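You operate a simulated robot arm through the tools that you are given. There is no shell and no other tool. Be economical: measure what you need, move in short steps, check, and stop when the job is done.

Carry out the task below with a simulated two-armed robot. There is one attempt and no reset: what you move stays moved.

## Task
Put the carton labelled "seals" from the third shelf from the floor from the top of the grey shelving on top of the black keypad and the carton that says "foil pouches" on the top of the dark-top bench. Take the teal pad on the third shelf from the floor from the top of the grey shelving and put it away on the top of the dark-top bench. Fetch the tall yellow stopper and set it on the blue pad. Put the carton marked "pads" from the top of the bench by the sink on the top of the steel cleaning bench and the carton that says "seal rings" on the middle shelf of the bench by the sink. Take the tall steel pot and put it in the floor of the sink basin. The order is free. Set down upright: carton, tall steel pot.

Only the result counts: the job must be done as asked and must still hold three seconds after the hand-in. Knocking over, shifting, dropping, spilling or breaking anything else fails it. A push-on lid holds only when it is set on centred and level and pressed home; a screw cap is set on level and turned clockwise until tight.

## Robot
Two 6-joint arms with two-finger parallel grippers on one trunk, on a base that drives. Base frame: it is fixed to the floor where the robot stands at the start and does not move with it; the origin is under the middle of the robot, x ahead of it, y to its left, z up. Units: mm, degrees, N and s.
The left shoulder is at the start at [-77, 177, 832], the right one opposite. With the tool pointing down near the work surface each hand reaches from about 100 to 700 mm from the robot's upright axis, wherever it stands, measured 20 degrees to its own side. Places, roughly: black keypad [500, -500, 1000]; blue pad (6x5x2 cm) [-900, 100, 900]; carton marked gaskets, small carton with a blue st [500, 0, 1000]; floor of the sink basin (21x21 cm) [400, -2340, 740]; middle shelf of the bench by the sink [-1200, -2400, 400]; small carton with a red stripe, white carton marke [-1000, -2500, 1000]; tall steel pot (8x8x14 cm) [-1200, -2300, 1000]; tall yellow stopper (3x3x5 cm) [-1300, -400, 900]; teal pad (6x5x5 cm) [500, -800, 900]; top of the dark-top bench [-4000, 1200, 900]; top of the steel cleaning bench [-4700, -2400, 900]. Payload 1.57 kg a hand.
The tool frame of a hand sits at the grasp point between the pads (the TCP): z along the fingers, y along the line on which they close. The tips reach 30 mm beyond it. Largest opening 80 mm; finger width 17, thickness 12; the body of the gripper, 40 by 82 mm, starts 80 mm behind the TCP.
Orientation is that of the tool frame in the base frame, as a unit quaternion [x, y, z, w]. With the fingers straight down and closing along the base's y, the tool's x points along the base's -x, its y along +y and its z along -z.

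## Interface
- The arms move only by the tool apply_moves. It takes "left_commands", "right_commands" or both (then of equal length, played together; a hand with none holds still); each is text: rows parted by semicolons, each of 7 numbers parted by spaces: the shift along the base's x, y, z in units of 20 mm (1.0 is 20 mm), then the turn, a rotation vector about the base's x, y, z in units of 4 degrees (1.0 is 4 degrees), then the opening, from 0 (shut) to 1 (fully open). In form: dx dy dz rx ry rz jaw; .... A call has 1 to 10 rows; each row shifts and turns the commanded pose from where the row before left it. A call with a number of a shift or a turn outside -1 to 1 is refused whole. A row lasts 0.2 s, in which the tool goes at most 50 mm and 8.6 degrees; a call with a longer step from one row to the next is refused whole, and so is a gripper value outside its range. A pose out of reach is approached as far as the arm can. The call stops where the force on the tool passes 40 N (or 10 N more than at its start, if that is more) or the arm is blocked; 0.2 s more then pass. Each finger travels about 72 mm/s and halts on what it meets, pressing with about 33 N; the grip force reading is that of the motor and also rises with nothing between the fingers. The clock runs only during rows and for 0.2 s after the last one: add rows that do not move to give the fingers time. The reply holds the time, the measured pose of the TCP, the force on the tool along the base axes, the opening and the grip force, in the units named above and with some noise, with the torque about the TCP (base axes, N m) and any sound that the robot's microphone picked up, and new pictures: "pictures" is both (left out), scene, wrist or none (wrist: the cameras of the hands that moved).
- Cameras (640 x 400 px; columns grow to the right, rows downward): "scene" is now at [-1, 35.7, 1531.9]; the picture's right is [0.68, -0.73, 0.00], its down [-0.68, -0.63, -0.36] and it looks along [0.27, 0.25, -0.93] (base axes); focal length 214 px, centre (320, 200). "left" rides on the left gripper at [72, 7, -122] in its tool frame; the picture's right is [-0.09, 1.00, 0.00], its down [-0.84, -0.08, -0.54] and it looks along [-0.54, -0.05, 0.84] (tool axes); focal length 238 px, centre (320, 200). "right" rides on the right gripper at [72, -7, -122] in its tool frame; the picture's right is [0.09, 1.00, 0.00], its down [-0.84, 0.08, -0.54] and it looks along [-0.54, 0.05, 0.84] (tool axes); focal length 238 px, centre (320, 200). There is no depth. A picture from a camera that has moved, and an enlarged one, comes with that camera's place and axes in the base frame and with its lens.
- lift_body(by): slides the trunk up (or, below 0, down) by that many mm; the arms and the scene camera ride with it, the base frame stays. It gives what a move gives, with no picture.
- base_move(legs): drives the robot by 1 to 6 legs, each [ahead, left, turn to the left] in mm, mm and degrees, along the robot's own axes; the way and the turn of a leg run together, so that a leg with both is an arc; at most 1500 mm and 180 degrees a leg. The arms and the cameras ride along, it lands a little off, and it stops where it bumps. It gives what a move gives, and a new picture of the scene camera.
- pan_tilt(pan, tilt): turns the head with the scene camera to pan (to the left, within 143 degrees either way) and tilt (down, from -29 to 69), counted from straight ahead of the robot. It gives what a move gives, and a new picture of the scene camera.
- inspect(camera, box): a new picture of the part [left, top, right, bottom] of that camera's present view, enlarged. It takes no simulated time.
- hand_in(): hands the job in; it is judged then, once.

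Go step by step. Nothing tells you exact positions but the pictures and the camera data: compare them with the known pose of the tool, close in by small moves and look again before you grip or let go. The budget is 207 turns and 260 pictures, counting those below and the enlarged ones. Unless the task says otherwise, let go and move clear before handing in, and close with one line.

The tools are called after "Call:" as name(argument=value, ...) on one line, values as JSON. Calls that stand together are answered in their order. apply_moves: Moves the arms, as the interface text tells. Its arguments: {"type":"object","properties":{"left_commands":{"type":"string"},"right_commands":{"type":"string"},"pictures":{"type":"string","enum":["both","scene","wrist","none"]}},"required":[]} The other tools are called the same way: lift_body (by) slides the trunk up or down; base_move (legs) drives the base; pan_tilt (pan, tilt) turns the head that bears the scene camera; inspect (camera, box) takes an enlarged picture of a part of a camera's view; hand_in () hands the job in.

At the start:

```text
time: 0.0
left_eef_pos: [349.3, 6.5, 1241.3]
left_tcp_rot: [0.001, 1.0, 0.0, 0.0]
left_force: [0.1, -0.7, -0.4]
left_ft_torque: [0.0, 0.02, 0.02]
left_finger_gap: 80.2
left_grip_force: 0.1
right_eef_pos: [304.0, -445.3, 1145.0]
right_tcp_rot: [0.001, 1.0, 0.0, 0.0]
right_force: [1.0, -0.4, -0.7]
right_ft_torque: [0.0, 0.04, -0.01]
right_finger_gap: 79.7
right_grip_force: 0.0
trunk travel left (down, up): [-275.0, 53.0]
robot x, y, heading: [1.8, -0.4, 0.0]
head pan, tilt: [42.7, 68.8]
```

scene: 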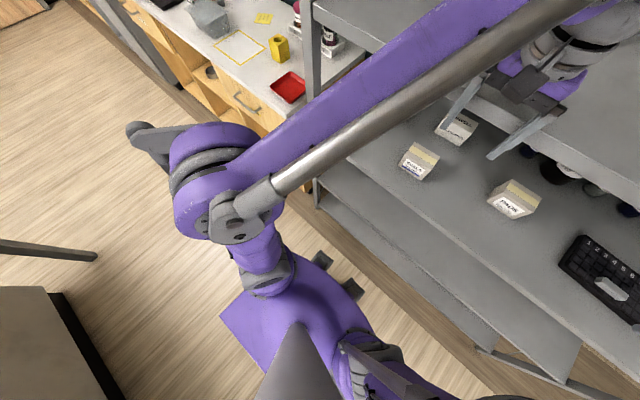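
right: 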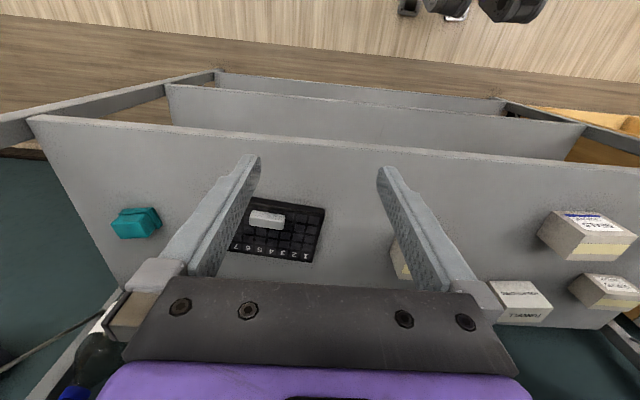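
left: 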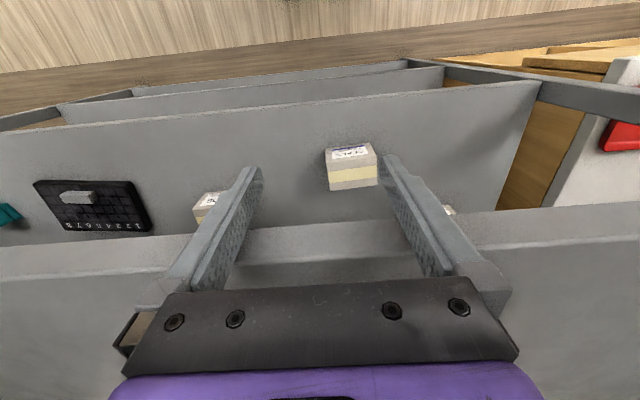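

I see the grey shelving ahead, with cartons and the keypad on it. I start by enlarging the views to read the labels.

Call:
inspect(camera="right", box=[380, 190, 640, 340])

Call:
inspect(camera="scene", box=[380, 90, 640, 330])

Call:
pan_tilt(pan=-20, tilt=45)

```text
2.46 times, centred on (510, 265) of right
camera zoom: at [233.6, -451.2, 1267.7], right [-0.09, 1.0, 0.0], down [0.84, 0.08, 0.54], along [0.54, 0.05, -0.84], focal length 587 px, centre (-148, 40)
```

zoom: 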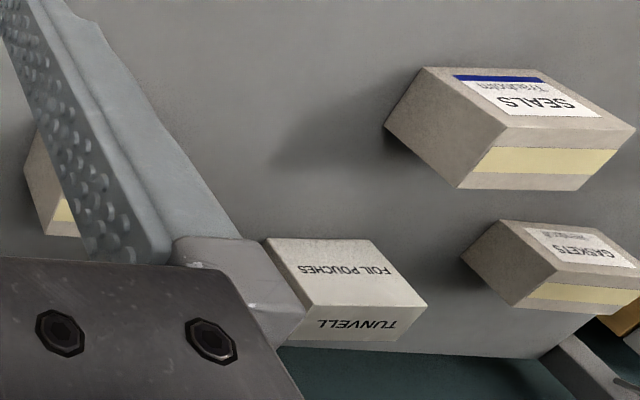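

```text
1.67 times, centred on (510, 210) of scene
camera zoom: at [-1.0, 35.7, 1531.9], right [0.68, -0.73, 0.0], down [-0.68, -0.63, -0.36], along [0.27, 0.25, -0.93], focal length 358 px, centre (3, 183)
```

zoom: 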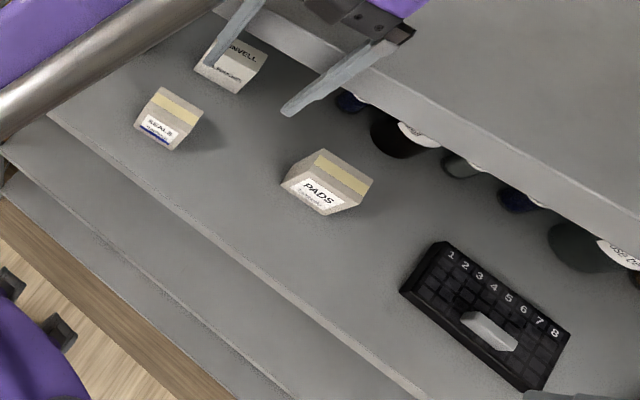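

```text
time: 1.3
left_eef_pos: [348.7, 7.7, 1240.6]
left_tcp_rot: [0.0, 1.0, 0.0, 0.0]
left_force: [1.0, 0.8, 0.2]
left_ft_torque: [-0.01, 0.0, 0.0]
left_finger_gap: 80.2
left_grip_force: 0.1
right_eef_pos: [304.9, -445.0, 1147.0]
right_tcp_rot: [0.0, 1.0, 0.0, 0.0]
right_force: [0.4, -0.6, -0.4]
right_ft_torque: [-0.01, 0.01, 0.0]
right_finger_gap: 79.7
right_grip_force: 0.1
trunk travel left (down, up): [-275.0, 53.0]
robot x, y, heading: [1.1, 0.7, 0.1]
head pan, tilt: [-20.0, 45.0]
camera scene: at [34.4, -30.0, 1560.8], right [-0.34, -0.94, 0.0], down [-0.66, 0.24, -0.71], along [0.66, -0.24, -0.71], focal length 214 px, centre (320, 200)
```

scene: 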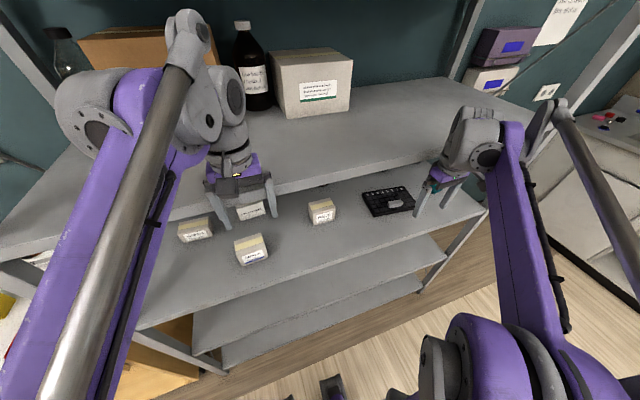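

The shelf items sit under the next shelf up, so I'll reach in with the hands pitched about 40° forward. I lower and pitch both hands in front of the shelf and look with the wrist cameras.

Call:
apply_moves(left_commands="-0.7 0 -1 0 -1 0 1;-0.7 0 -1 0 -1 0 1;-0.7 0 -1 0 -1 0 1;-0.7 0 -1 0 -1 0 1;-0.7 0 -1 0 -1 0 1;-0.7 0 -1 0 -1 0 1;-0.7 0 -1 0 -1 0 1;-0.7 0 -1 0 -1 0 1;-0.7 0 -1 0 -1 0 1;-0.7 0 -1 0 -1 0 1", right_commands="-0.5 0 -0.5 0 -1 0 1;-0.5 0 -0.5 0 -1 0 1;-0.5 0 -0.5 0 -1 0 1;-0.5 0 -0.5 0 -1 0 1;-0.5 0 -0.5 0 -1 0 1;-0.5 0 -0.5 0 -1 0 1;-0.5 0 -0.5 0 -1 0 1;-0.5 0 -0.5 0 -1 0 1;-0.5 0 -0.5 0 -1 0 1;-0.5 0 -0.5 0 -1 0 1")

```text
time: 3.5
left_eef_pos: [209.1, 8.7, 1040.7]
left_tcp_rot: [0.0, 0.939, 0.001, 0.343]
left_force: [0.9, -1.2, 0.0]
left_ft_torque: [0.03, 0.01, 0.01]
left_finger_gap: 79.9
left_grip_force: 0.1
right_eef_pos: [210.3, -453.1, 1049.1]
right_tcp_rot: [-0.004, 0.939, 0.002, 0.343]
right_force: [-0.1, 0.0, 0.1]
right_ft_torque: [-0.01, -0.01, 0.01]
right_finger_gap: 80.1
right_grip_force: 0.1
trunk travel left (down, up): [-275.0, 53.0]
robot x, y, heading: [-3.1, 3.2, 0.2]
head pan, tilt: [-20.0, 45.0]
camera scene: at [34.0, -29.6, 1560.8], right [-0.34, -0.94, 0.0], down [-0.66, 0.24, -0.71], along [0.66, -0.24, -0.71], focal length 214 px, centre (320, 200)
camera right: at [77.9, -460.2, 1095.9], right [-0.08, 0.99, -0.06], down [0.29, 0.08, 0.95], along [0.95, 0.06, -0.3], focal length 238 px, centre (320, 200)
camera left: at [76.8, 14.6, 1087.6], right [0.07, 1.0, 0.06], down [0.29, -0.08, 0.95], along [0.95, -0.05, -0.3], focal length 238 px, centre (320, 200)
```

scene: 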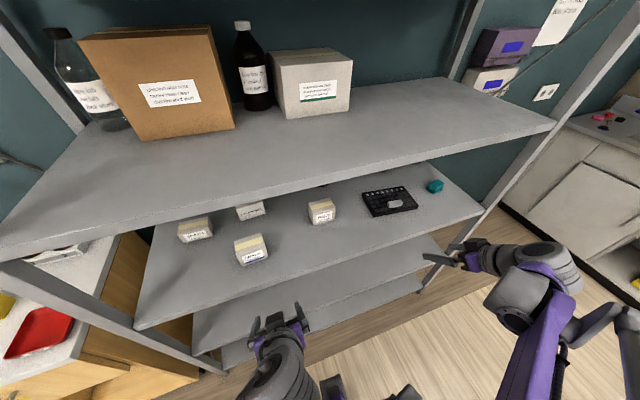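
right: 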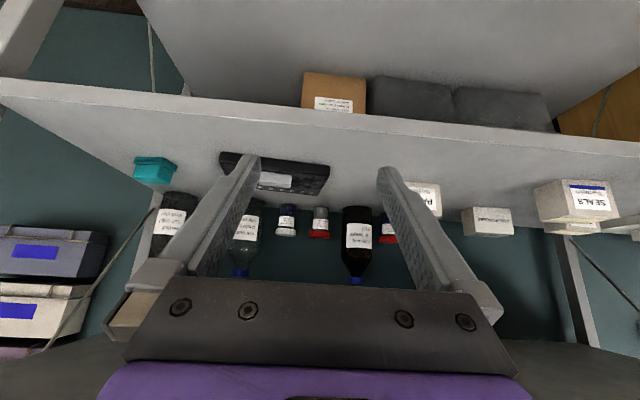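
left: 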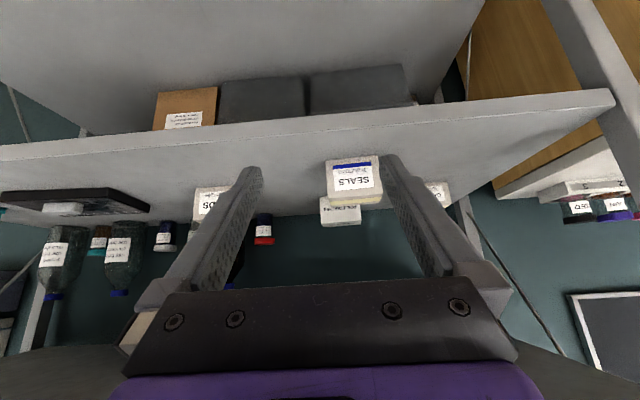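

All items on the third shelf are visible now. I enlarge for measuring.

Call:
inspect(camera="scene", box=[130, 130, 500, 330])

Call:
inspect(camera="left", box=[170, 110, 490, 250])

Call:
inspect(camera="right", box=[120, 120, 440, 280])

```text
1.73 times, centred on (315, 230) of scene
camera zoom: at [34.0, -29.6, 1560.8], right [-0.34, -0.94, 0.0], down [-0.66, 0.24, -0.71], along [0.66, -0.24, -0.71], focal length 371 px, centre (329, 148)
```

zoom: 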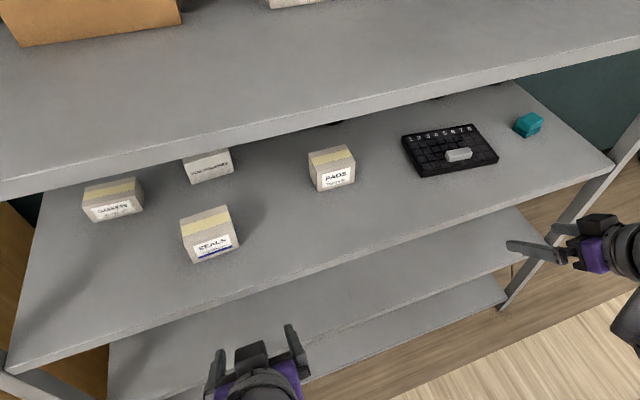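

```text
2.00 times, centred on (330, 180) of left
camera zoom: at [76.8, 14.6, 1087.6], right [0.07, 1.0, 0.06], down [0.29, -0.08, 0.95], along [0.95, -0.05, -0.3], focal length 477 px, centre (300, 240)
```

zoom: 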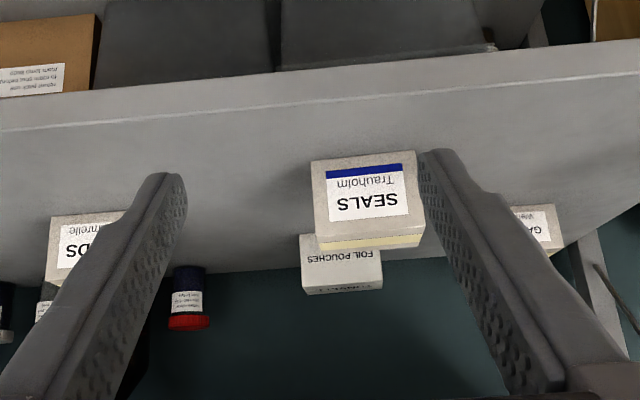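

```text
2.00 times, centred on (280, 200) of right
camera zoom: at [77.9, -460.2, 1095.9], right [-0.08, 0.99, -0.06], down [0.29, 0.08, 0.95], along [0.95, 0.06, -0.3], focal length 477 px, centre (400, 200)
```

zoom: 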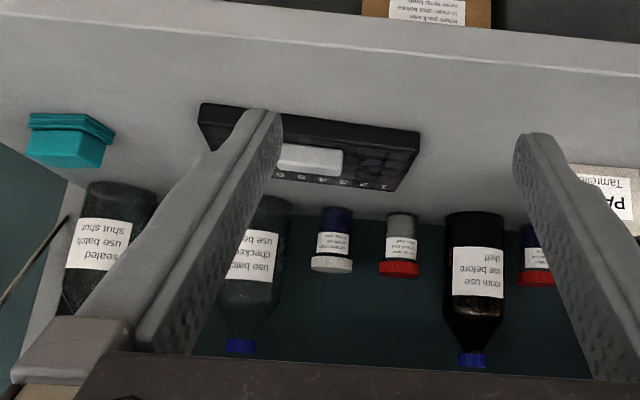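

Shelf surface is at about z 897; seals spans roughly x 450–510, y 10–99 (too wide for the jaws along y, so I close along x). I turn both hands to tilted-sideways poses with the jaws closing along x.

Call:
apply_moves(left_commands="0 0.8 0 -1 1 1 1;0 0.8 0 -1 1 1 1;0 0.8 0 -1 1 1 1;0 0.8 0 -1 1 1 1;0 0.8 0 -1 1 1 1;0 0.8 0 -1 1 1 1;0 0.8 0 -1 1 1 1;0 0.8 0 -1 1 1 1;0 0.8 0 -1 1 1 1;0 0.8 0 -1 1 1 1", right_commands="0 0 0 1 1 -1 1;0 0 0 1 1 -1 1;0 0 0 1 1 -1 1;0 0 0 1 1 -1 1;0 0 0 1 1 -1 1;0 0 0 1 1 -1 1;0 0 0 1 1 -1 1;0 0 0 1 1 -1 1;0 0 0 1 1 -1 1;0 0 0 1 1 -1 1", pictures="none")

Call:
apply_moves(left_commands="0 0.8 0 -1 1 1 1;0 0.8 0 -1 1 1 1;0 0.8 0 -1 1 1 1;0 0.8 0 -1 1 1 1;0 0.8 0 -1 1 1 1;0 0.8 0 -1 1 1 1;0 0.8 0 -1 1 1 1;0 0 0 -.32 .32 .32 1", right_commands="0 0 0 1 1 -1 1;0 0 0 1 1 -1 1;0 0 0 1 1 -1 1;0 0 0 1 1 -1 1;0 0 0 1 1 -1 1;0 0 0 1 1 -1 1;0 0 0 1 1 -1 1;0 0 0 .32 .32 -.32 1")

```text
time: 5.7
left_eef_pos: [210.6, 167.5, 1041.9]
left_tcp_rot: [-0.421, 0.885, -0.197, -0.027]
left_force: [-0.3, -0.3, 0.7]
left_ft_torque: [0.01, 0.01, 0.03]
left_finger_gap: 80.0
left_grip_force: 0.0
right_eef_pos: [206.8, -446.3, 1044.8]
right_tcp_rot: [0.421, 0.885, 0.196, -0.028]
right_force: [-0.4, 0.1, 0.1]
right_ft_torque: [0.0, 0.04, -0.01]
right_finger_gap: 80.0
right_grip_force: 0.1
trunk travel left (down, up): [-275.0, 53.0]
robot x, y, heading: [1.9, 0.3, 0.2]
head pan, tilt: [-20.0, 45.0]
```

```text
time: 7.5
left_eef_pos: [245.3, 241.0, 1035.4]
left_tcp_rot: [0.642, -0.641, 0.298, 0.297]
left_force: [0.0, -0.6, -0.4]
left_ft_torque: [-0.02, 0.01, -0.02]
left_finger_gap: 80.1
left_grip_force: 0.0
left hand out of reach, approached as far as the arm can: row 6, 7, 8
right_eef_pos: [296.6, -380.5, 1031.9]
right_tcp_rot: [0.652, 0.662, 0.278, -0.245]
right_force: [0.0, 0.3, 0.8]
right_ft_torque: [0.0, -0.02, 0.0]
right_finger_gap: 80.1
right_grip_force: 0.0
right hand out of reach, approached as far as the arm can: row 4, 5, 6, 7, 8
trunk travel left (down, up): [-275.0, 53.0]
robot x, y, heading: [-0.9, -0.2, 0.1]
head pan, tilt: [-20.0, 45.0]
camera scene: at [33.8, -30.2, 1560.8], right [-0.34, -0.94, 0.0], down [-0.66, 0.24, -0.71], along [0.66, -0.24, -0.71], focal length 214 px, centre (320, 200)
camera right: at [282.8, -410.7, 1170.1], right [0.99, 0.06, 0.11], down [0.08, -0.98, -0.18], along [0.1, 0.19, -0.98], focal length 238 px, centre (320, 200)
camera left: at [238.6, 287.5, 1168.9], right [-1.0, 0.06, -0.07], down [0.07, 0.95, -0.29], along [0.05, -0.29, -0.95], focal length 238 px, centre (320, 200)
```

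scene: 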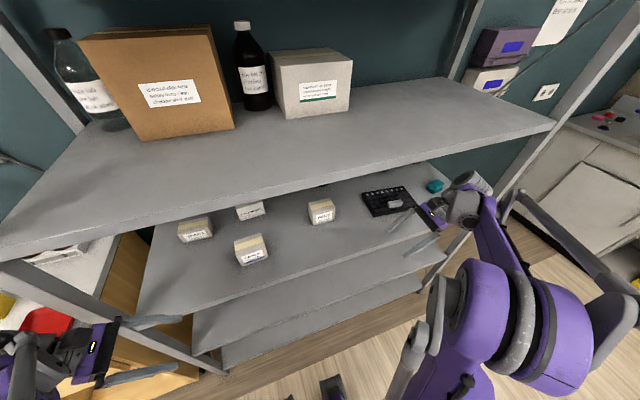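
right: 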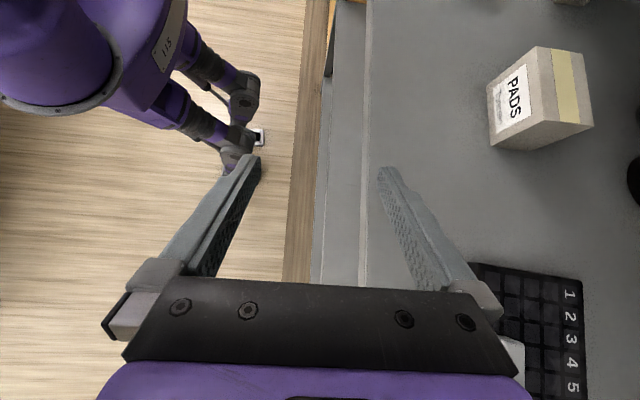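
left: 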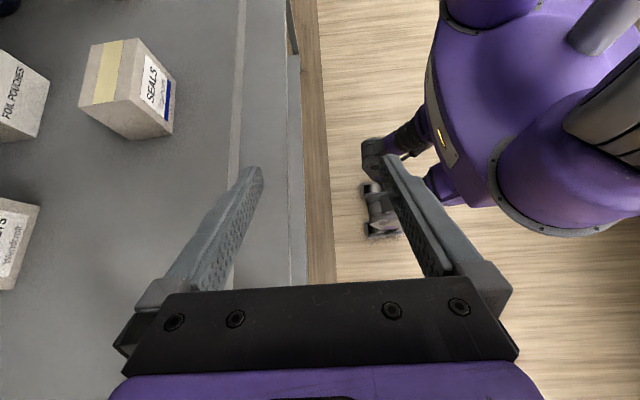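

The turned poses work better farther out. I bring the right hand over toward the seals carton, staying above everything.

Call:
apply_moves(right_commands="0.65 1 0 0 0 0 1;0.65 1 0 0 0 0 1;0.65 1 0 0 0 0 1;0.65 1 0 0 0 0 1;0.65 1 0 0 0 0 1;0.65 1 0 0 0 0 1;0.65 1 0 0 0 0 1;0.65 1 0 0 0 0 1;0.65 1 0 0 0 0 1;0.65 1 0 0 0 0 1", pictures="none")

Call:
apply_moves(right_commands="0.65 1 -.2 0 0 0 1;0.65 1 -.2 0 0 0 1;0.65 1 -.2 0 0 0 1;0.65 1 -.2 0 0 0 1;0.65 1 -.2 0 0 0 1;0.65 1 -.2 0 0 0 1;0.65 1 -.2 0 0 0 1;0.65 1 -.2 0 0 0 1;0.65 .3 -.2 0 0 0 1;0.65 .3 -.2 0 0 0 1")

```text
time: 9.7
left_eef_pos: [247.1, 240.5, 1035.1]
left_tcp_rot: [0.642, -0.641, 0.299, 0.296]
left_force: [0.4, 0.2, 0.2]
left_ft_torque: [0.01, -0.04, 0.0]
left_finger_gap: 80.0
left_grip_force: 0.0
right_eef_pos: [427.2, -179.2, 1032.6]
right_tcp_rot: [0.652, 0.661, 0.278, -0.245]
right_force: [-0.4, -0.2, -0.3]
right_ft_torque: [-0.02, 0.02, 0.01]
right_finger_gap: 80.2
right_grip_force: 0.2
trunk travel left (down, up): [-275.0, 53.0]
robot x, y, heading: [-5.0, -1.3, 0.2]
head pan, tilt: [-20.0, 45.0]
```

```text
time: 12.1
left_eef_pos: [208.0, 219.9, 1043.2]
left_tcp_rot: [-0.624, 0.662, -0.297, -0.29]
left_force: [-0.1, -0.6, 0.3]
left_ft_torque: [0.0, -0.02, 0.02]
left_finger_gap: 80.3
left_grip_force: 0.2
right_eef_pos: [501.8, -66.2, 1017.0]
right_tcp_rot: [0.676, 0.635, 0.299, -0.223]
right_force: [0.3, -0.1, 0.4]
right_ft_torque: [-0.01, 0.0, -0.01]
right_finger_gap: 80.1
right_grip_force: 0.0
trunk travel left (down, up): [-275.0, 53.0]
robot x, y, heading: [-21.8, 0.1, -2.7]
head pan, tilt: [-20.0, 45.0]
stopped in row 10 (right hand): the arm was blocked; the commanded pose is now the measured one
camera scene: at [-31.6, -44.5, 1560.7], right [-0.39, -0.92, -0.02], down [-0.63, 0.28, -0.72], along [0.67, -0.27, -0.69], focal length 214 px, centre (320, 200)
camera right: at [481.1, -96.4, 1153.9], right [0.99, -0.02, 0.14], down [0.0, -0.98, -0.18], along [0.14, 0.18, -0.97], focal length 238 px, centre (320, 200)
```

scene: 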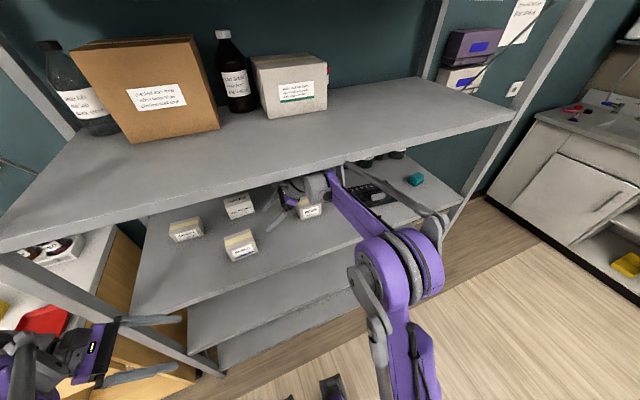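
right: 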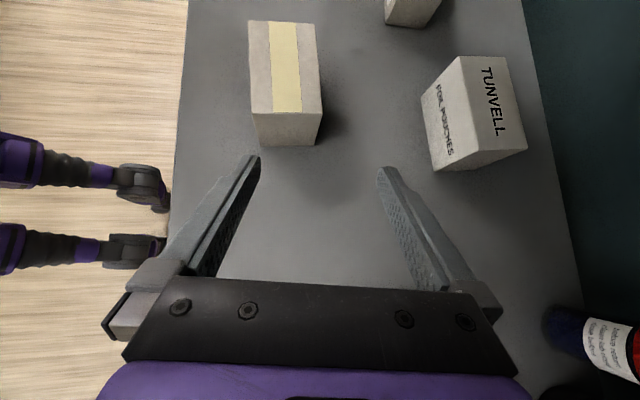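

The arm pressed on the upper shelf edge and rocked the base back a little. I back off right away.

Call:
apply_moves(right_commands="-1 -.3 -.3 0 0 0 1;-1 -.3 0 0 0 0 1;-1 -.3 0 0 0 0 1;-1 -.3 0 0 0 0 1;-1 -.3 0 0 0 0 1;-1 -.3 0 0 0 0 1")

```text
time: 13.5
left_eef_pos: [238.0, 232.2, 1035.9]
left_tcp_rot: [-0.631, 0.652, -0.293, -0.301]
left_force: [0.9, 0.3, -0.2]
left_ft_torque: [-0.04, 0.0, 0.02]
left_finger_gap: 79.9
left_grip_force: 0.1
right_eef_pos: [415.7, -79.1, 993.6]
right_tcp_rot: [0.672, 0.642, 0.284, -0.235]
right_force: [0.0, -0.3, 0.3]
right_ft_torque: [-0.01, -0.01, 0.02]
right_finger_gap: 80.2
right_grip_force: 0.1
trunk travel left (down, up): [-275.0, 53.0]
robot x, y, heading: [-18.5, 2.6, -2.2]
head pan, tilt: [-20.0, 45.0]
camera scene: at [17.1, -31.1, 1560.8], right [-0.38, -0.93, 0.0], down [-0.66, 0.27, -0.71], along [0.66, -0.27, -0.71], focal length 214 px, centre (320, 200)
camera right: at [400.8, -107.7, 1130.4], right [0.99, 0.0, 0.11], down [0.02, -0.98, -0.17], along [0.11, 0.18, -0.98], focal length 238 px, centre (320, 200)
```

scene: 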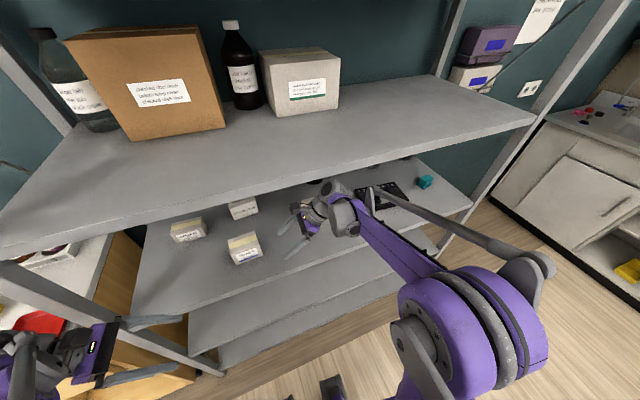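
right: 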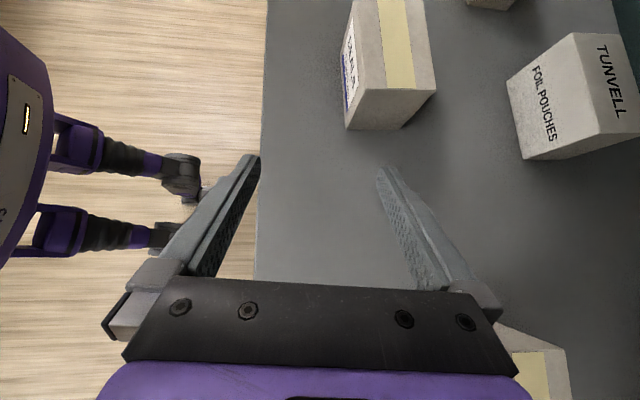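

I pull the right hand out, raise both hands, then lower the trunk 200 mm so that the forearms come in lower under the upper shelf.

Call:
apply_moves(right_commands="-.6 -.5 .9 0 0 0 1;-.6 -.5 .9 0 0 0 1;-.6 -.5 .9 0 0 0 1;-.6 -.5 .9 0 0 0 1;-.6 -.5 .9 0 0 0 1;-.6 -.5 .9 0 0 0 1;-.6 -.5 .9 0 0 0 1;-.6 -.5 .9 0 0 0 1;-.6 -.5 .9 0 0 0 1;-.6 -.5 .9 0 0 0 1", left_commands="0 0 .9 0 0 0 1;0 0 .9 0 0 0 1;0 0 .9 0 0 0 1;0 0 .9 0 0 0 1;0 0 .9 0 0 0 1;0 0 .9 0 0 0 1;0 0 .9 0 0 0 1;0 0 .9 0 0 0 1;0 0 .9 0 0 0 1;0 0 .9 0 0 0 1", pictures="none")

Call:
lift_body(by=-200)

Call:
pan_tilt(pan=-10, tilt=40)

```text
time: 15.7
left_eef_pos: [246.6, 221.3, 1213.7]
left_tcp_rot: [-0.632, 0.653, -0.292, -0.298]
left_force: [-0.4, -0.2, -0.7]
left_ft_torque: [0.04, -0.01, 0.0]
left_finger_gap: 79.8
left_grip_force: 0.1
left hand out of reach, approached as far as the arm can: row 4, 6, 8
right_eef_pos: [296.9, -179.6, 1173.7]
right_tcp_rot: [0.671, 0.643, 0.284, -0.236]
right_force: [0.3, 0.1, 0.8]
right_ft_torque: [-0.04, -0.02, 0.02]
right_finger_gap: 80.1
right_grip_force: 0.1
trunk travel left (down, up): [-275.0, 53.0]
robot x, y, heading: [-21.6, 0.5, -2.1]
head pan, tilt: [-20.0, 45.0]
```

```text
time: 17.9
left_eef_pos: [244.7, 222.3, 1014.0]
left_tcp_rot: [-0.63, 0.652, -0.294, -0.302]
left_force: [0.3, 0.5, -0.1]
left_ft_torque: [0.0, -0.03, 0.01]
left_finger_gap: 80.1
left_grip_force: 0.1
right_eef_pos: [295.3, -179.6, 973.5]
right_tcp_rot: [0.672, 0.642, 0.284, -0.236]
right_force: [0.2, 0.0, -0.2]
right_ft_torque: [0.0, 0.02, 0.0]
right_finger_gap: 79.8
right_grip_force: 0.1
trunk travel left (down, up): [-75.0, 253.0]
robot x, y, heading: [-15.0, 0.6, -2.2]
head pan, tilt: [-20.0, 45.0]
```

```text
time: 18.6
left_eef_pos: [245.6, 223.1, 1014.9]
left_tcp_rot: [-0.631, 0.653, -0.293, -0.301]
left_force: [0.8, 0.6, 0.5]
left_ft_torque: [0.02, 0.0, 0.03]
left_finger_gap: 79.9
left_grip_force: 0.2
right_eef_pos: [296.1, -178.9, 973.2]
right_tcp_rot: [0.672, 0.642, 0.285, -0.236]
right_force: [-1.0, 0.5, 0.2]
right_ft_torque: [-0.01, -0.01, -0.01]
right_finger_gap: 80.0
right_grip_force: 0.0
trunk travel left (down, up): [-75.0, 253.0]
robot x, y, heading: [-15.6, 1.2, -1.9]
head pan, tilt: [-10.0, 40.0]
camera scene: at [55.1, -19.7, 1361.5], right [-0.21, -0.98, 0.0], down [-0.63, 0.13, -0.77], along [0.75, -0.16, -0.64], focal length 214 px, centre (320, 200)
```

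scene: 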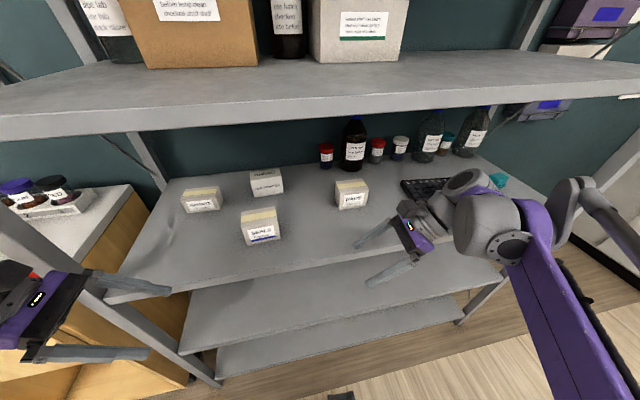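

Clear view now: seals is about x 453–515, y 12–99, top z≈965. I move the right hand to a pre-grasp spot just right of and above it, correcting the small twist.

Call:
apply_moves(right_commands=".4 .815 .4 0 .07 .095 1;.9 .815 .4 0 .07 .095 1;.9 .815 .3 0 .07 .095 1;.9 .815 .3 0 .07 .095 1;.9 .815 .2 0 .07 .095 1;.9 .815 .1 0 .07 .095 1;.9 .815 .1 0 .07 .095 1;.9 .815 0 0 .07 .095 1;.9 .815 0 0 .07 .095 1;.9 .815 0 0 .07 .095 1")

```text
time: 20.8
left_eef_pos: [245.6, 223.6, 1013.7]
left_tcp_rot: [-0.631, 0.652, -0.293, -0.301]
left_force: [0.2, -0.3, 0.2]
left_ft_torque: [-0.01, 0.0, 0.01]
left_finger_gap: 80.1
left_grip_force: 0.1
right_eef_pos: [466.6, -16.1, 1008.0]
right_tcp_rot: [0.657, 0.658, 0.26, -0.261]
right_force: [-0.6, 0.0, -0.3]
right_ft_torque: [0.0, 0.0, 0.01]
right_finger_gap: 80.1
right_grip_force: 0.0
trunk travel left (down, up): [-75.0, 253.0]
robot x, y, heading: [-16.2, -3.8, -2.0]
head pan, tilt: [-10.0, 40.0]
camera scene: at [55.7, -19.5, 1361.5], right [-0.21, -0.98, 0.0], down [-0.63, 0.13, -0.77], along [0.75, -0.16, -0.64], focal length 214 px, centre (320, 200)
camera right: at [460.9, -45.6, 1146.1], right [1.0, 0.07, 0.06], down [0.08, -0.98, -0.18], along [0.05, 0.18, -0.98], focal length 238 px, centre (320, 200)
```

scene: 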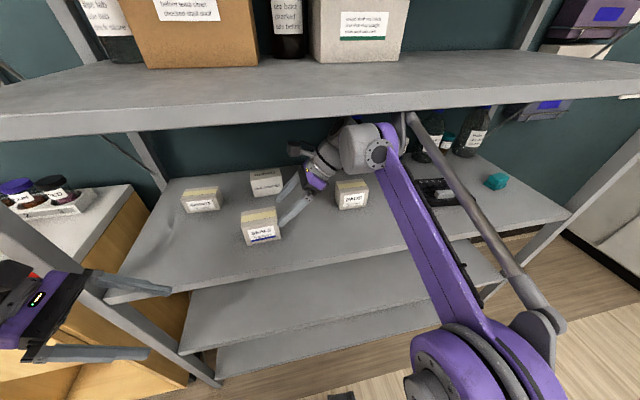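
right: 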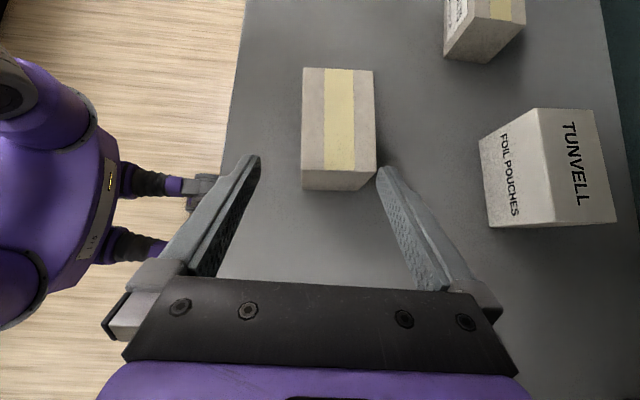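

Lined up well; the carton centre is about x 482. I shift 15 mm in x, then go in along the tool axis and look.

Call:
apply_moves(right_commands=".75 0 0 0 0 0 1;0 .62 -.66 0 0 0 1;0 .62 -.66 0 0 0 1;0 .62 -.66 0 0 0 1;0 .62 -.66 0 0 0 1;0 .62 -.66 0 0 0 1;0 0 0 0 0 0 1", pictures="wrist")

```text
time: 22.4
left_eef_pos: [244.2, 222.3, 1015.1]
left_tcp_rot: [-0.631, 0.652, -0.293, -0.302]
left_force: [0.5, -0.7, -0.8]
left_ft_torque: [0.0, 0.0, -0.02]
left_finger_gap: 80.0
left_grip_force: 0.1
right_eef_pos: [481.3, 46.4, 944.2]
right_tcp_rot: [0.657, 0.659, 0.259, -0.26]
right_force: [0.6, 0.2, -0.1]
right_ft_torque: [-0.01, 0.05, -0.03]
right_finger_gap: 79.8
right_grip_force: 0.1
trunk travel left (down, up): [-75.0, 253.0]
robot x, y, heading: [-16.0, 0.0, -1.9]
head pan, tilt: [-10.0, 40.0]
camera right: at [475.3, 16.4, 1080.9], right [1.0, 0.07, 0.06], down [0.08, -0.98, -0.18], along [0.05, 0.18, -0.98], focal length 238 px, centre (320, 200)
```

right: 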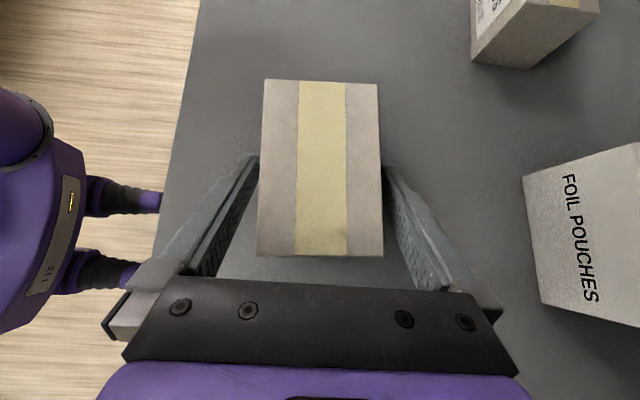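

Carton sits between the fingers with clearance. I close and lift slightly.

Call:
apply_moves(right_commands="0 0 0 0 0 0 .4;0 0 0 0 0 0 .4;0 0 0 0 0 0 .4;0 0 0 0 0 0 .4;0 0 .5 0 0 0 .4;0 0 1 0 0 0 .4;0 0 1 0 0 0 .4;0 0 0 0 0 0 .4")

```text
time: 24.2
left_eef_pos: [244.2, 222.6, 1015.1]
left_tcp_rot: [-0.631, 0.652, -0.293, -0.301]
left_force: [0.2, 0.8, 0.1]
left_ft_torque: [0.01, 0.02, 0.02]
left_finger_gap: 79.9
left_grip_force: 0.1
right_eef_pos: [481.4, 45.8, 993.9]
right_tcp_rot: [0.658, 0.658, 0.26, -0.259]
right_force: [0.1, 0.7, -1.0]
right_ft_torque: [-0.01, 0.01, -0.02]
right_finger_gap: 59.5
right_grip_force: 32.7
trunk travel left (down, up): [-75.0, 253.0]
robot x, y, heading: [-14.7, -2.9, -1.9]
head pan, tilt: [-10.0, 40.0]
camera scene: at [55.2, -19.7, 1361.5], right [-0.21, -0.98, 0.0], down [-0.63, 0.13, -0.77], along [0.75, -0.16, -0.64], focal length 214 px, centre (320, 200)
camera right: at [474.9, 15.8, 1131.4], right [1.0, 0.07, 0.06], down [0.08, -0.98, -0.18], along [0.05, 0.18, -0.98], focal length 238 px, centre (320, 200)
```

scene: 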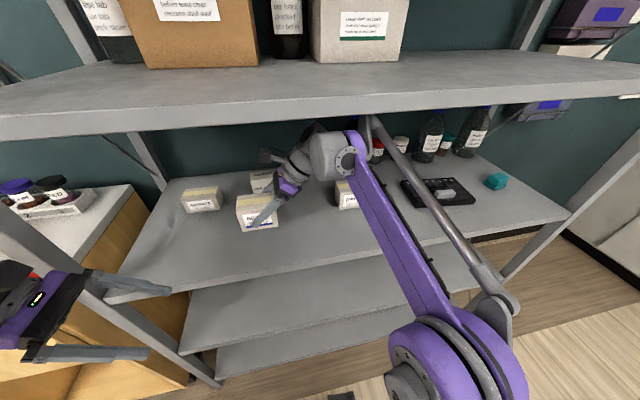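
right: 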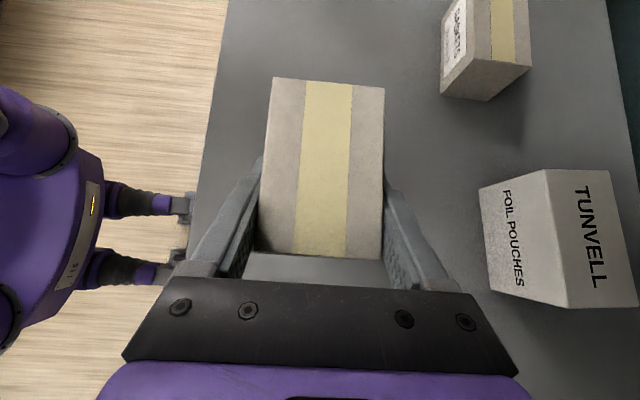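

Carton held. I measure the keypad with an enlarged view.

Call:
inspect(camera="scene", box=[370, 150, 530, 250])

```text
4.00 times, centred on (450, 200) of scene
camera zoom: at [55.2, -19.7, 1361.5], right [-0.21, -0.98, 0.0], down [-0.63, 0.13, -0.77], along [0.75, -0.16, -0.64], focal length 858 px, centre (-200, 200)
```

zoom: 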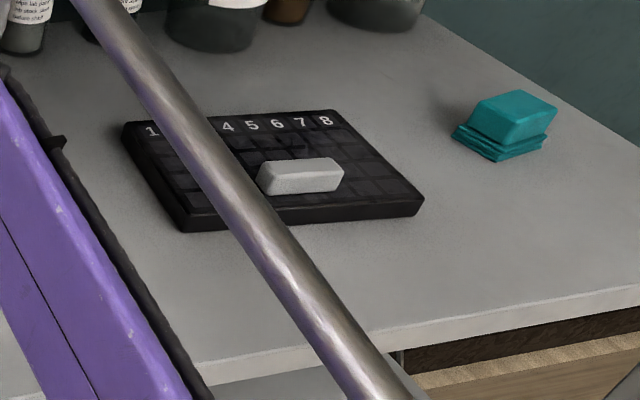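

Keypad spans about x 480–615, y −430…−640 with a white block near its front middle; I will set the carton behind the block, on the back-left part. I pull the carton back clear of the PADS box and drive right.

Call:
apply_moves(right_commands="-1 -.3 .3 0 0 0 .4;-1 -.3 .3 0 0 0 .4;-1 -.3 .3 0 0 0 .4;-1 0 .3 0 0 0 .4;-.5 0 .3 0 0 0 .4", pictures="none")

Call:
base_move(legs=[[0, -420, 0]])

```text
time: 25.4
left_eef_pos: [244.7, 222.8, 1013.5]
left_tcp_rot: [-0.63, 0.653, -0.293, -0.301]
left_force: [0.3, -0.2, -0.1]
left_ft_torque: [-0.02, 0.04, -0.01]
left_finger_gap: 80.1
left_grip_force: 0.0
right_eef_pos: [390.5, 27.2, 1024.3]
right_tcp_rot: [0.657, 0.658, 0.26, -0.26]
right_force: [0.3, 0.2, 0.0]
right_ft_torque: [-0.04, 0.01, 0.0]
right_finger_gap: 59.4
right_grip_force: 32.8
trunk travel left (down, up): [-75.0, 253.0]
robot x, y, heading: [-20.9, -0.5, -2.2]
head pan, tilt: [-10.0, 40.0]
```

```text
time: 29.7
left_eef_pos: [229.7, -197.5, 1013.3]
left_tcp_rot: [-0.632, 0.652, -0.293, -0.301]
left_force: [0.3, 0.7, 0.2]
left_ft_torque: [0.01, -0.02, 0.0]
left_finger_gap: 80.0
left_grip_force: 0.0
right_eef_pos: [378.5, -392.7, 1022.9]
right_tcp_rot: [0.656, 0.659, 0.259, -0.26]
right_force: [0.2, -0.4, -0.3]
right_ft_torque: [-0.01, 0.0, -0.03]
right_finger_gap: 59.5
right_grip_force: 33.0
trunk travel left (down, up): [-75.0, 253.0]
robot x, y, heading: [-31.6, -421.6, -2.0]
head pan, tilt: [-10.0, 40.0]
camera scene: at [40.8, -441.3, 1361.5], right [-0.21, -0.98, 0.0], down [-0.63, 0.13, -0.77], along [0.75, -0.16, -0.64], focal length 214 px, centre (320, 200)
```

scene: 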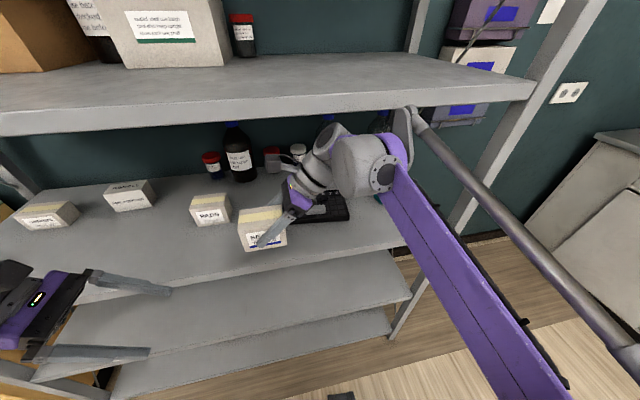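

Now forward 110 mm toward the shelf.

Call:
base_move(legs=[[110, -30, 0]])

Call:
apply_moves(right_commands=".5 -.6 0 0 0 -.65 .4;.5 -.6 0 0 0 -.65 .4;.5 -.6 0 0 0 0 .4;.5 0 0 0 0 0 .4")

```text
time: 30.9
left_eef_pos: [339.9, -231.1, 1013.6]
left_tcp_rot: [-0.632, 0.652, -0.293, -0.301]
left_force: [-0.3, 0.4, 0.3]
left_ft_torque: [-0.01, 0.01, -0.05]
left_finger_gap: 80.0
left_grip_force: 0.0
right_eef_pos: [487.4, -425.6, 1023.3]
right_tcp_rot: [0.656, 0.659, 0.259, -0.261]
right_force: [-0.4, -0.1, -1.1]
right_ft_torque: [0.0, -0.02, 0.03]
right_finger_gap: 59.4
right_grip_force: 32.8
trunk travel left (down, up): [-75.0, 253.0]
robot x, y, heading: [74.8, -454.4, -1.9]
head pan, tilt: [-10.0, 40.0]
camera scene: at [150.8, -474.5, 1361.5], right [-0.21, -0.98, 0.0], down [-0.63, 0.13, -0.77], along [0.75, -0.16, -0.64], focal length 214 px, centre (320, 200)
```

scene: 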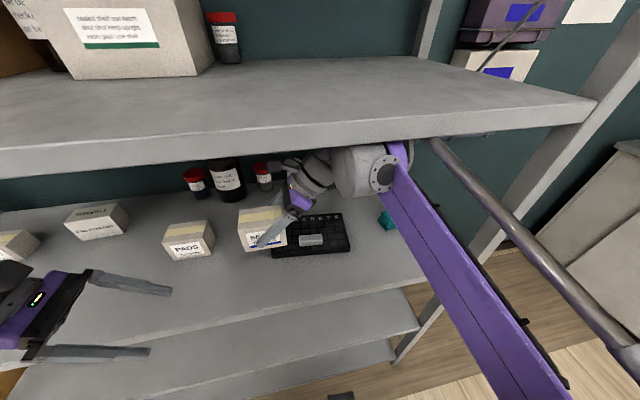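

```text
time: 31.9
left_eef_pos: [332.5, -231.9, 1014.8]
left_tcp_rot: [-0.631, 0.653, -0.295, -0.299]
left_force: [0.6, -0.5, -0.5]
left_ft_torque: [-0.01, 0.01, 0.01]
left_finger_gap: 80.4
left_grip_force: 0.2
right_eef_pos: [519.3, -463.0, 1025.7]
right_tcp_rot: [0.685, 0.629, 0.273, -0.247]
right_force: [0.3, -0.5, -1.3]
right_ft_torque: [0.0, 0.01, 0.01]
right_finger_gap: 59.5
right_grip_force: 33.1
trunk travel left (down, up): [-75.0, 253.0]
robot x, y, heading: [79.9, -454.2, -1.8]
head pan, tilt: [-10.0, 40.0]
camera scene: at [141.5, -474.5, 1361.7], right [-0.21, -0.98, 0.0], down [-0.62, 0.13, -0.77], along [0.75, -0.16, -0.64], focal length 214 px, centre (320, 200)
camera right: at [509.1, -491.7, 1163.2], right [1.0, -0.02, 0.07], down [-0.01, -0.98, -0.18], along [0.07, 0.18, -0.98], focal length 238 px, centre (320, 200)
```

scene: 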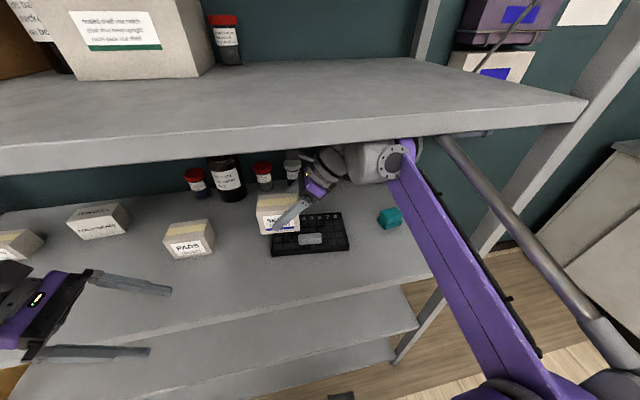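
right: 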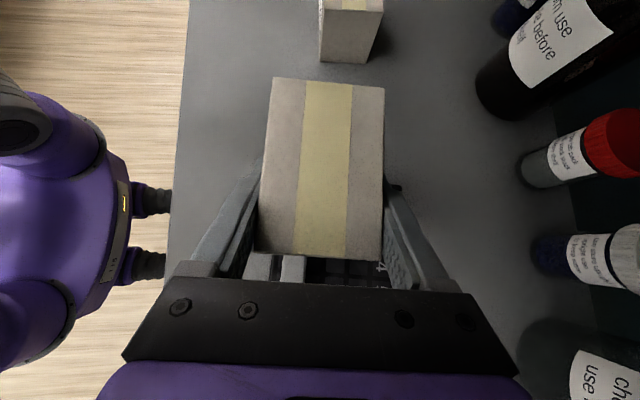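

The forearm seems to lightly touch the upper shelf (the robot shifted a few mm), so I lower the trunk a bit, bringing the carton nearer the keypad too.

Call:
lift_body(by=-35)

Call:
pan_tilt(pan=-10, tilt=40)

Call:
inspect(camera="right", box=[240, 220, 440, 300])

```text
time: 32.7
left_eef_pos: [342.9, -232.4, 977.8]
left_tcp_rot: [-0.634, 0.651, -0.292, -0.299]
left_force: [-0.2, -0.6, 0.0]
left_ft_torque: [-0.02, 0.02, -0.02]
left_finger_gap: 80.0
left_grip_force: 0.1
right_eef_pos: [527.4, -461.9, 989.3]
right_tcp_rot: [0.685, 0.629, 0.27, -0.248]
right_force: [0.0, 0.3, -0.4]
right_ft_torque: [-0.01, -0.04, 0.01]
right_finger_gap: 59.5
right_grip_force: 32.7
trunk travel left (down, up): [-40.0, 288.0]
robot x, y, heading: [76.3, -458.4, -2.0]
head pan, tilt: [-10.0, 40.0]
```

```text
time: 33.3
left_eef_pos: [342.8, -232.7, 977.1]
left_tcp_rot: [-0.633, 0.651, -0.292, -0.299]
left_force: [0.2, -0.4, -0.2]
left_ft_torque: [0.03, -0.06, 0.04]
left_finger_gap: 80.0
left_grip_force: 0.0
right_eef_pos: [526.6, -461.0, 988.0]
right_tcp_rot: [0.685, 0.629, 0.27, -0.248]
right_force: [-0.4, 0.2, -0.7]
right_ft_torque: [-0.01, 0.0, 0.0]
right_finger_gap: 59.6
right_grip_force: 33.1
trunk travel left (down, up): [-40.0, 288.0]
robot x, y, heading: [77.4, -453.7, -1.9]
head pan, tilt: [-10.0, 40.0]
camera scene: at [162.2, -474.6, 1323.6], right [-0.21, -0.98, 0.0], down [-0.63, 0.13, -0.77], along [0.75, -0.16, -0.64], focal length 214 px, centre (320, 200)
```

scene: 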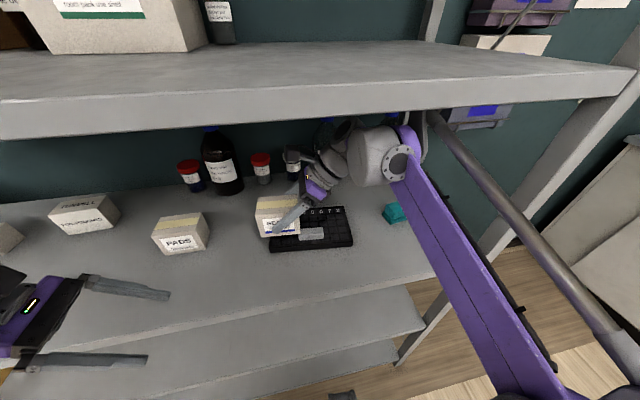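

```text
3.20 times, centred on (340, 260) of right
camera zoom: at [517.2, -491.0, 1126.2], right [1.0, -0.02, 0.06], down [-0.01, -0.98, -0.18], along [0.07, 0.18, -0.98], focal length 763 px, centre (256, 8)
```

zoom: 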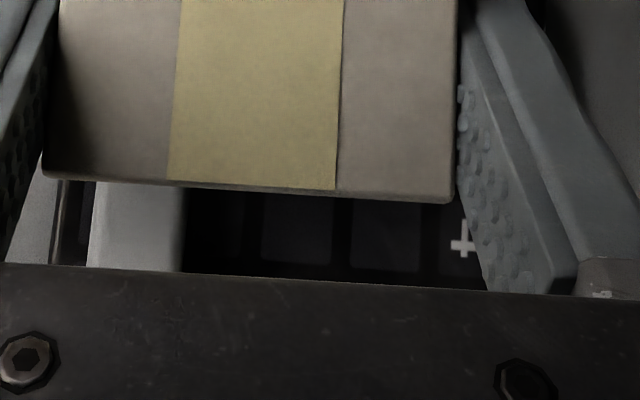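

Contact is gone. I move deeper and slightly right/lower toward (565, −488).

Call:
apply_moves(right_commands=".48 -.34 -.1 0 0 0 .4;.48 -.34 -.1 0 0 0 .4;.48 -.34 -.1 0 0 0 .4;.48 -.34 -.1 0 0 0 .4;0 0 0 0 0 0 .4")

Call:
inspect(camera="scene", box=[230, 160, 390, 260])

```text
time: 34.5
left_eef_pos: [342.2, -231.9, 978.0]
left_tcp_rot: [-0.633, 0.652, -0.291, -0.3]
left_force: [-0.5, -0.8, 0.3]
left_ft_torque: [-0.02, -0.01, 0.03]
left_finger_gap: 80.0
left_grip_force: 0.0
right_eef_pos: [563.9, -490.4, 980.2]
right_tcp_rot: [0.685, 0.629, 0.271, -0.249]
right_force: [-0.5, 0.2, -0.6]
right_ft_torque: [0.03, 0.01, 0.01]
right_finger_gap: 59.5
right_grip_force: 32.7
trunk travel left (down, up): [-40.0, 288.0]
robot x, y, heading: [77.7, -452.2, -2.0]
head pan, tilt: [-10.0, 40.0]
camera scene: at [162.3, -474.6, 1323.6], right [-0.21, -0.98, 0.0], down [-0.63, 0.13, -0.77], along [0.75, -0.16, -0.64], focal length 214 px, centre (320, 200)
camera right: at [555.3, -517.9, 1118.6], right [1.0, -0.02, 0.06], down [-0.01, -0.98, -0.18], along [0.07, 0.18, -0.98], focal length 238 px, centre (320, 200)
```

scene: 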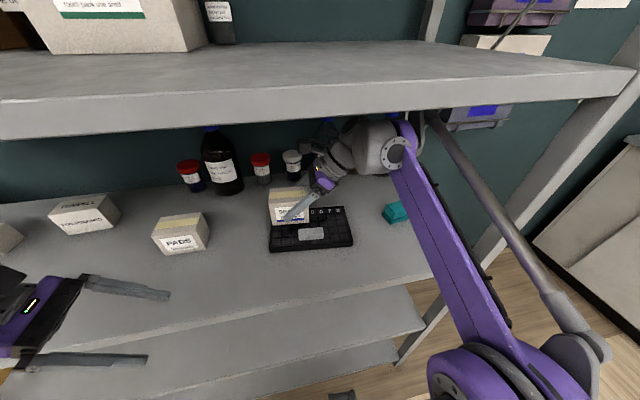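
right: 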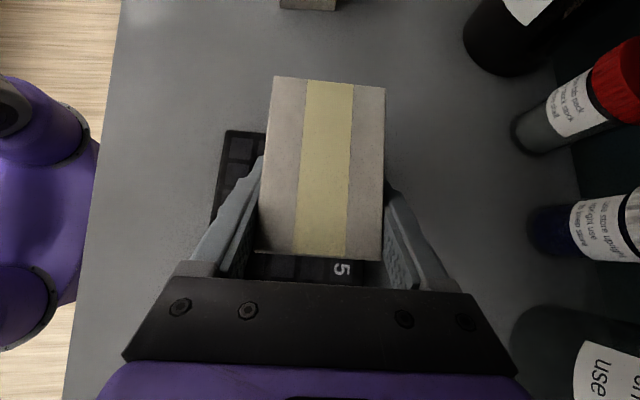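

```text
4.00 times, centred on (310, 210) of scene
camera zoom: at [162.3, -474.6, 1323.6], right [-0.21, -0.98, 0.0], down [-0.63, 0.13, -0.77], along [0.75, -0.16, -0.64], focal length 858 px, centre (360, 160)
```

zoom: 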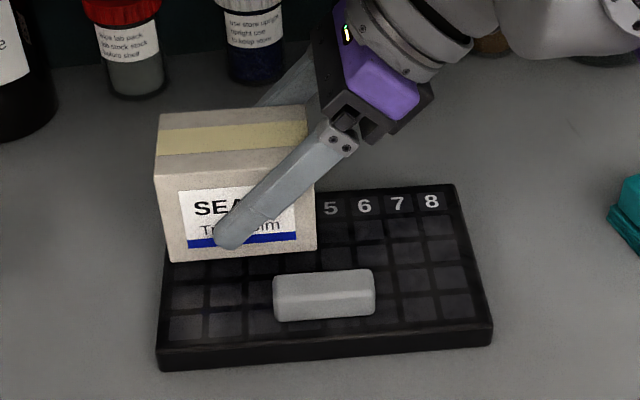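

Positioned over the back-left of the keypad, clear of the white block. I nudge right 8 mm and lower.

Call:
apply_moves(right_commands="0 -.4 0 0 0 0 .4;0 0 -.35 0 0 0 .4;0 0 -.25 0 0 0 .4;0 0 0 0 0 0 .4", pictures="none")

Call:
inspect(camera="scene", box=[250, 180, 370, 255])

```text
time: 35.5
left_eef_pos: [342.8, -231.6, 978.9]
left_tcp_rot: [-0.633, 0.651, -0.292, -0.299]
left_force: [-0.3, 0.9, -0.5]
left_ft_torque: [-0.01, -0.01, 0.02]
left_finger_gap: 79.9
left_grip_force: 0.0
right_eef_pos: [563.8, -496.2, 968.2]
right_tcp_rot: [0.685, 0.629, 0.271, -0.249]
right_force: [-0.3, 0.1, -1.0]
right_ft_torque: [-0.02, -0.01, -0.01]
right_finger_gap: 59.6
right_grip_force: 33.2
trunk travel left (down, up): [-40.0, 288.0]
robot x, y, heading: [77.8, -454.5, -1.8]
head pan, tilt: [-10.0, 40.0]
```

```text
5.33 times, centred on (310, 218) of scene
camera zoom: at [162.3, -474.6, 1323.6], right [-0.21, -0.98, 0.0], down [-0.63, 0.13, -0.77], along [0.75, -0.16, -0.64], focal length 1144 px, centre (373, 107)
```

zoom: 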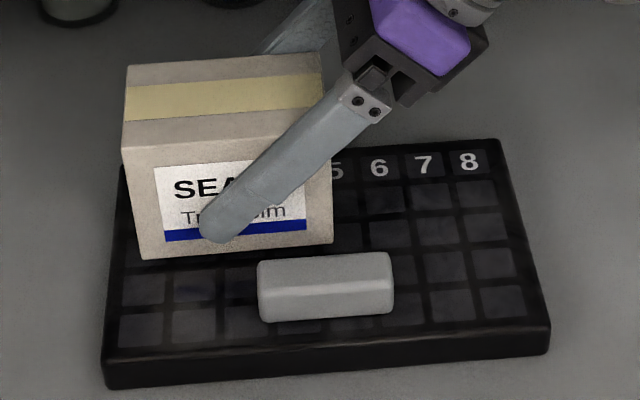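

Call:
apply_moves(right_commands="0 0 -.15 0 0 0 .4;0 0 -.1 0 0 0 .4;0 0 0 0 0 0 .4", pictures="none")

```text
time: 36.3
left_eef_pos: [341.4, -230.5, 978.2]
left_tcp_rot: [-0.633, 0.651, -0.293, -0.299]
left_force: [0.3, 0.0, 0.0]
left_ft_torque: [-0.04, -0.01, 0.02]
left_finger_gap: 80.1
left_grip_force: 0.1
right_eef_pos: [564.3, -496.1, 964.5]
right_tcp_rot: [0.685, 0.628, 0.272, -0.249]
right_force: [5.3, -0.6, 17.8]
right_ft_torque: [-0.28, -0.48, -0.01]
right_finger_gap: 59.6
right_grip_force: 33.0
trunk travel left (down, up): [-40.0, 288.0]
robot x, y, heading: [77.8, -455.6, -1.9]
head pan, tilt: [-10.0, 40.0]
```

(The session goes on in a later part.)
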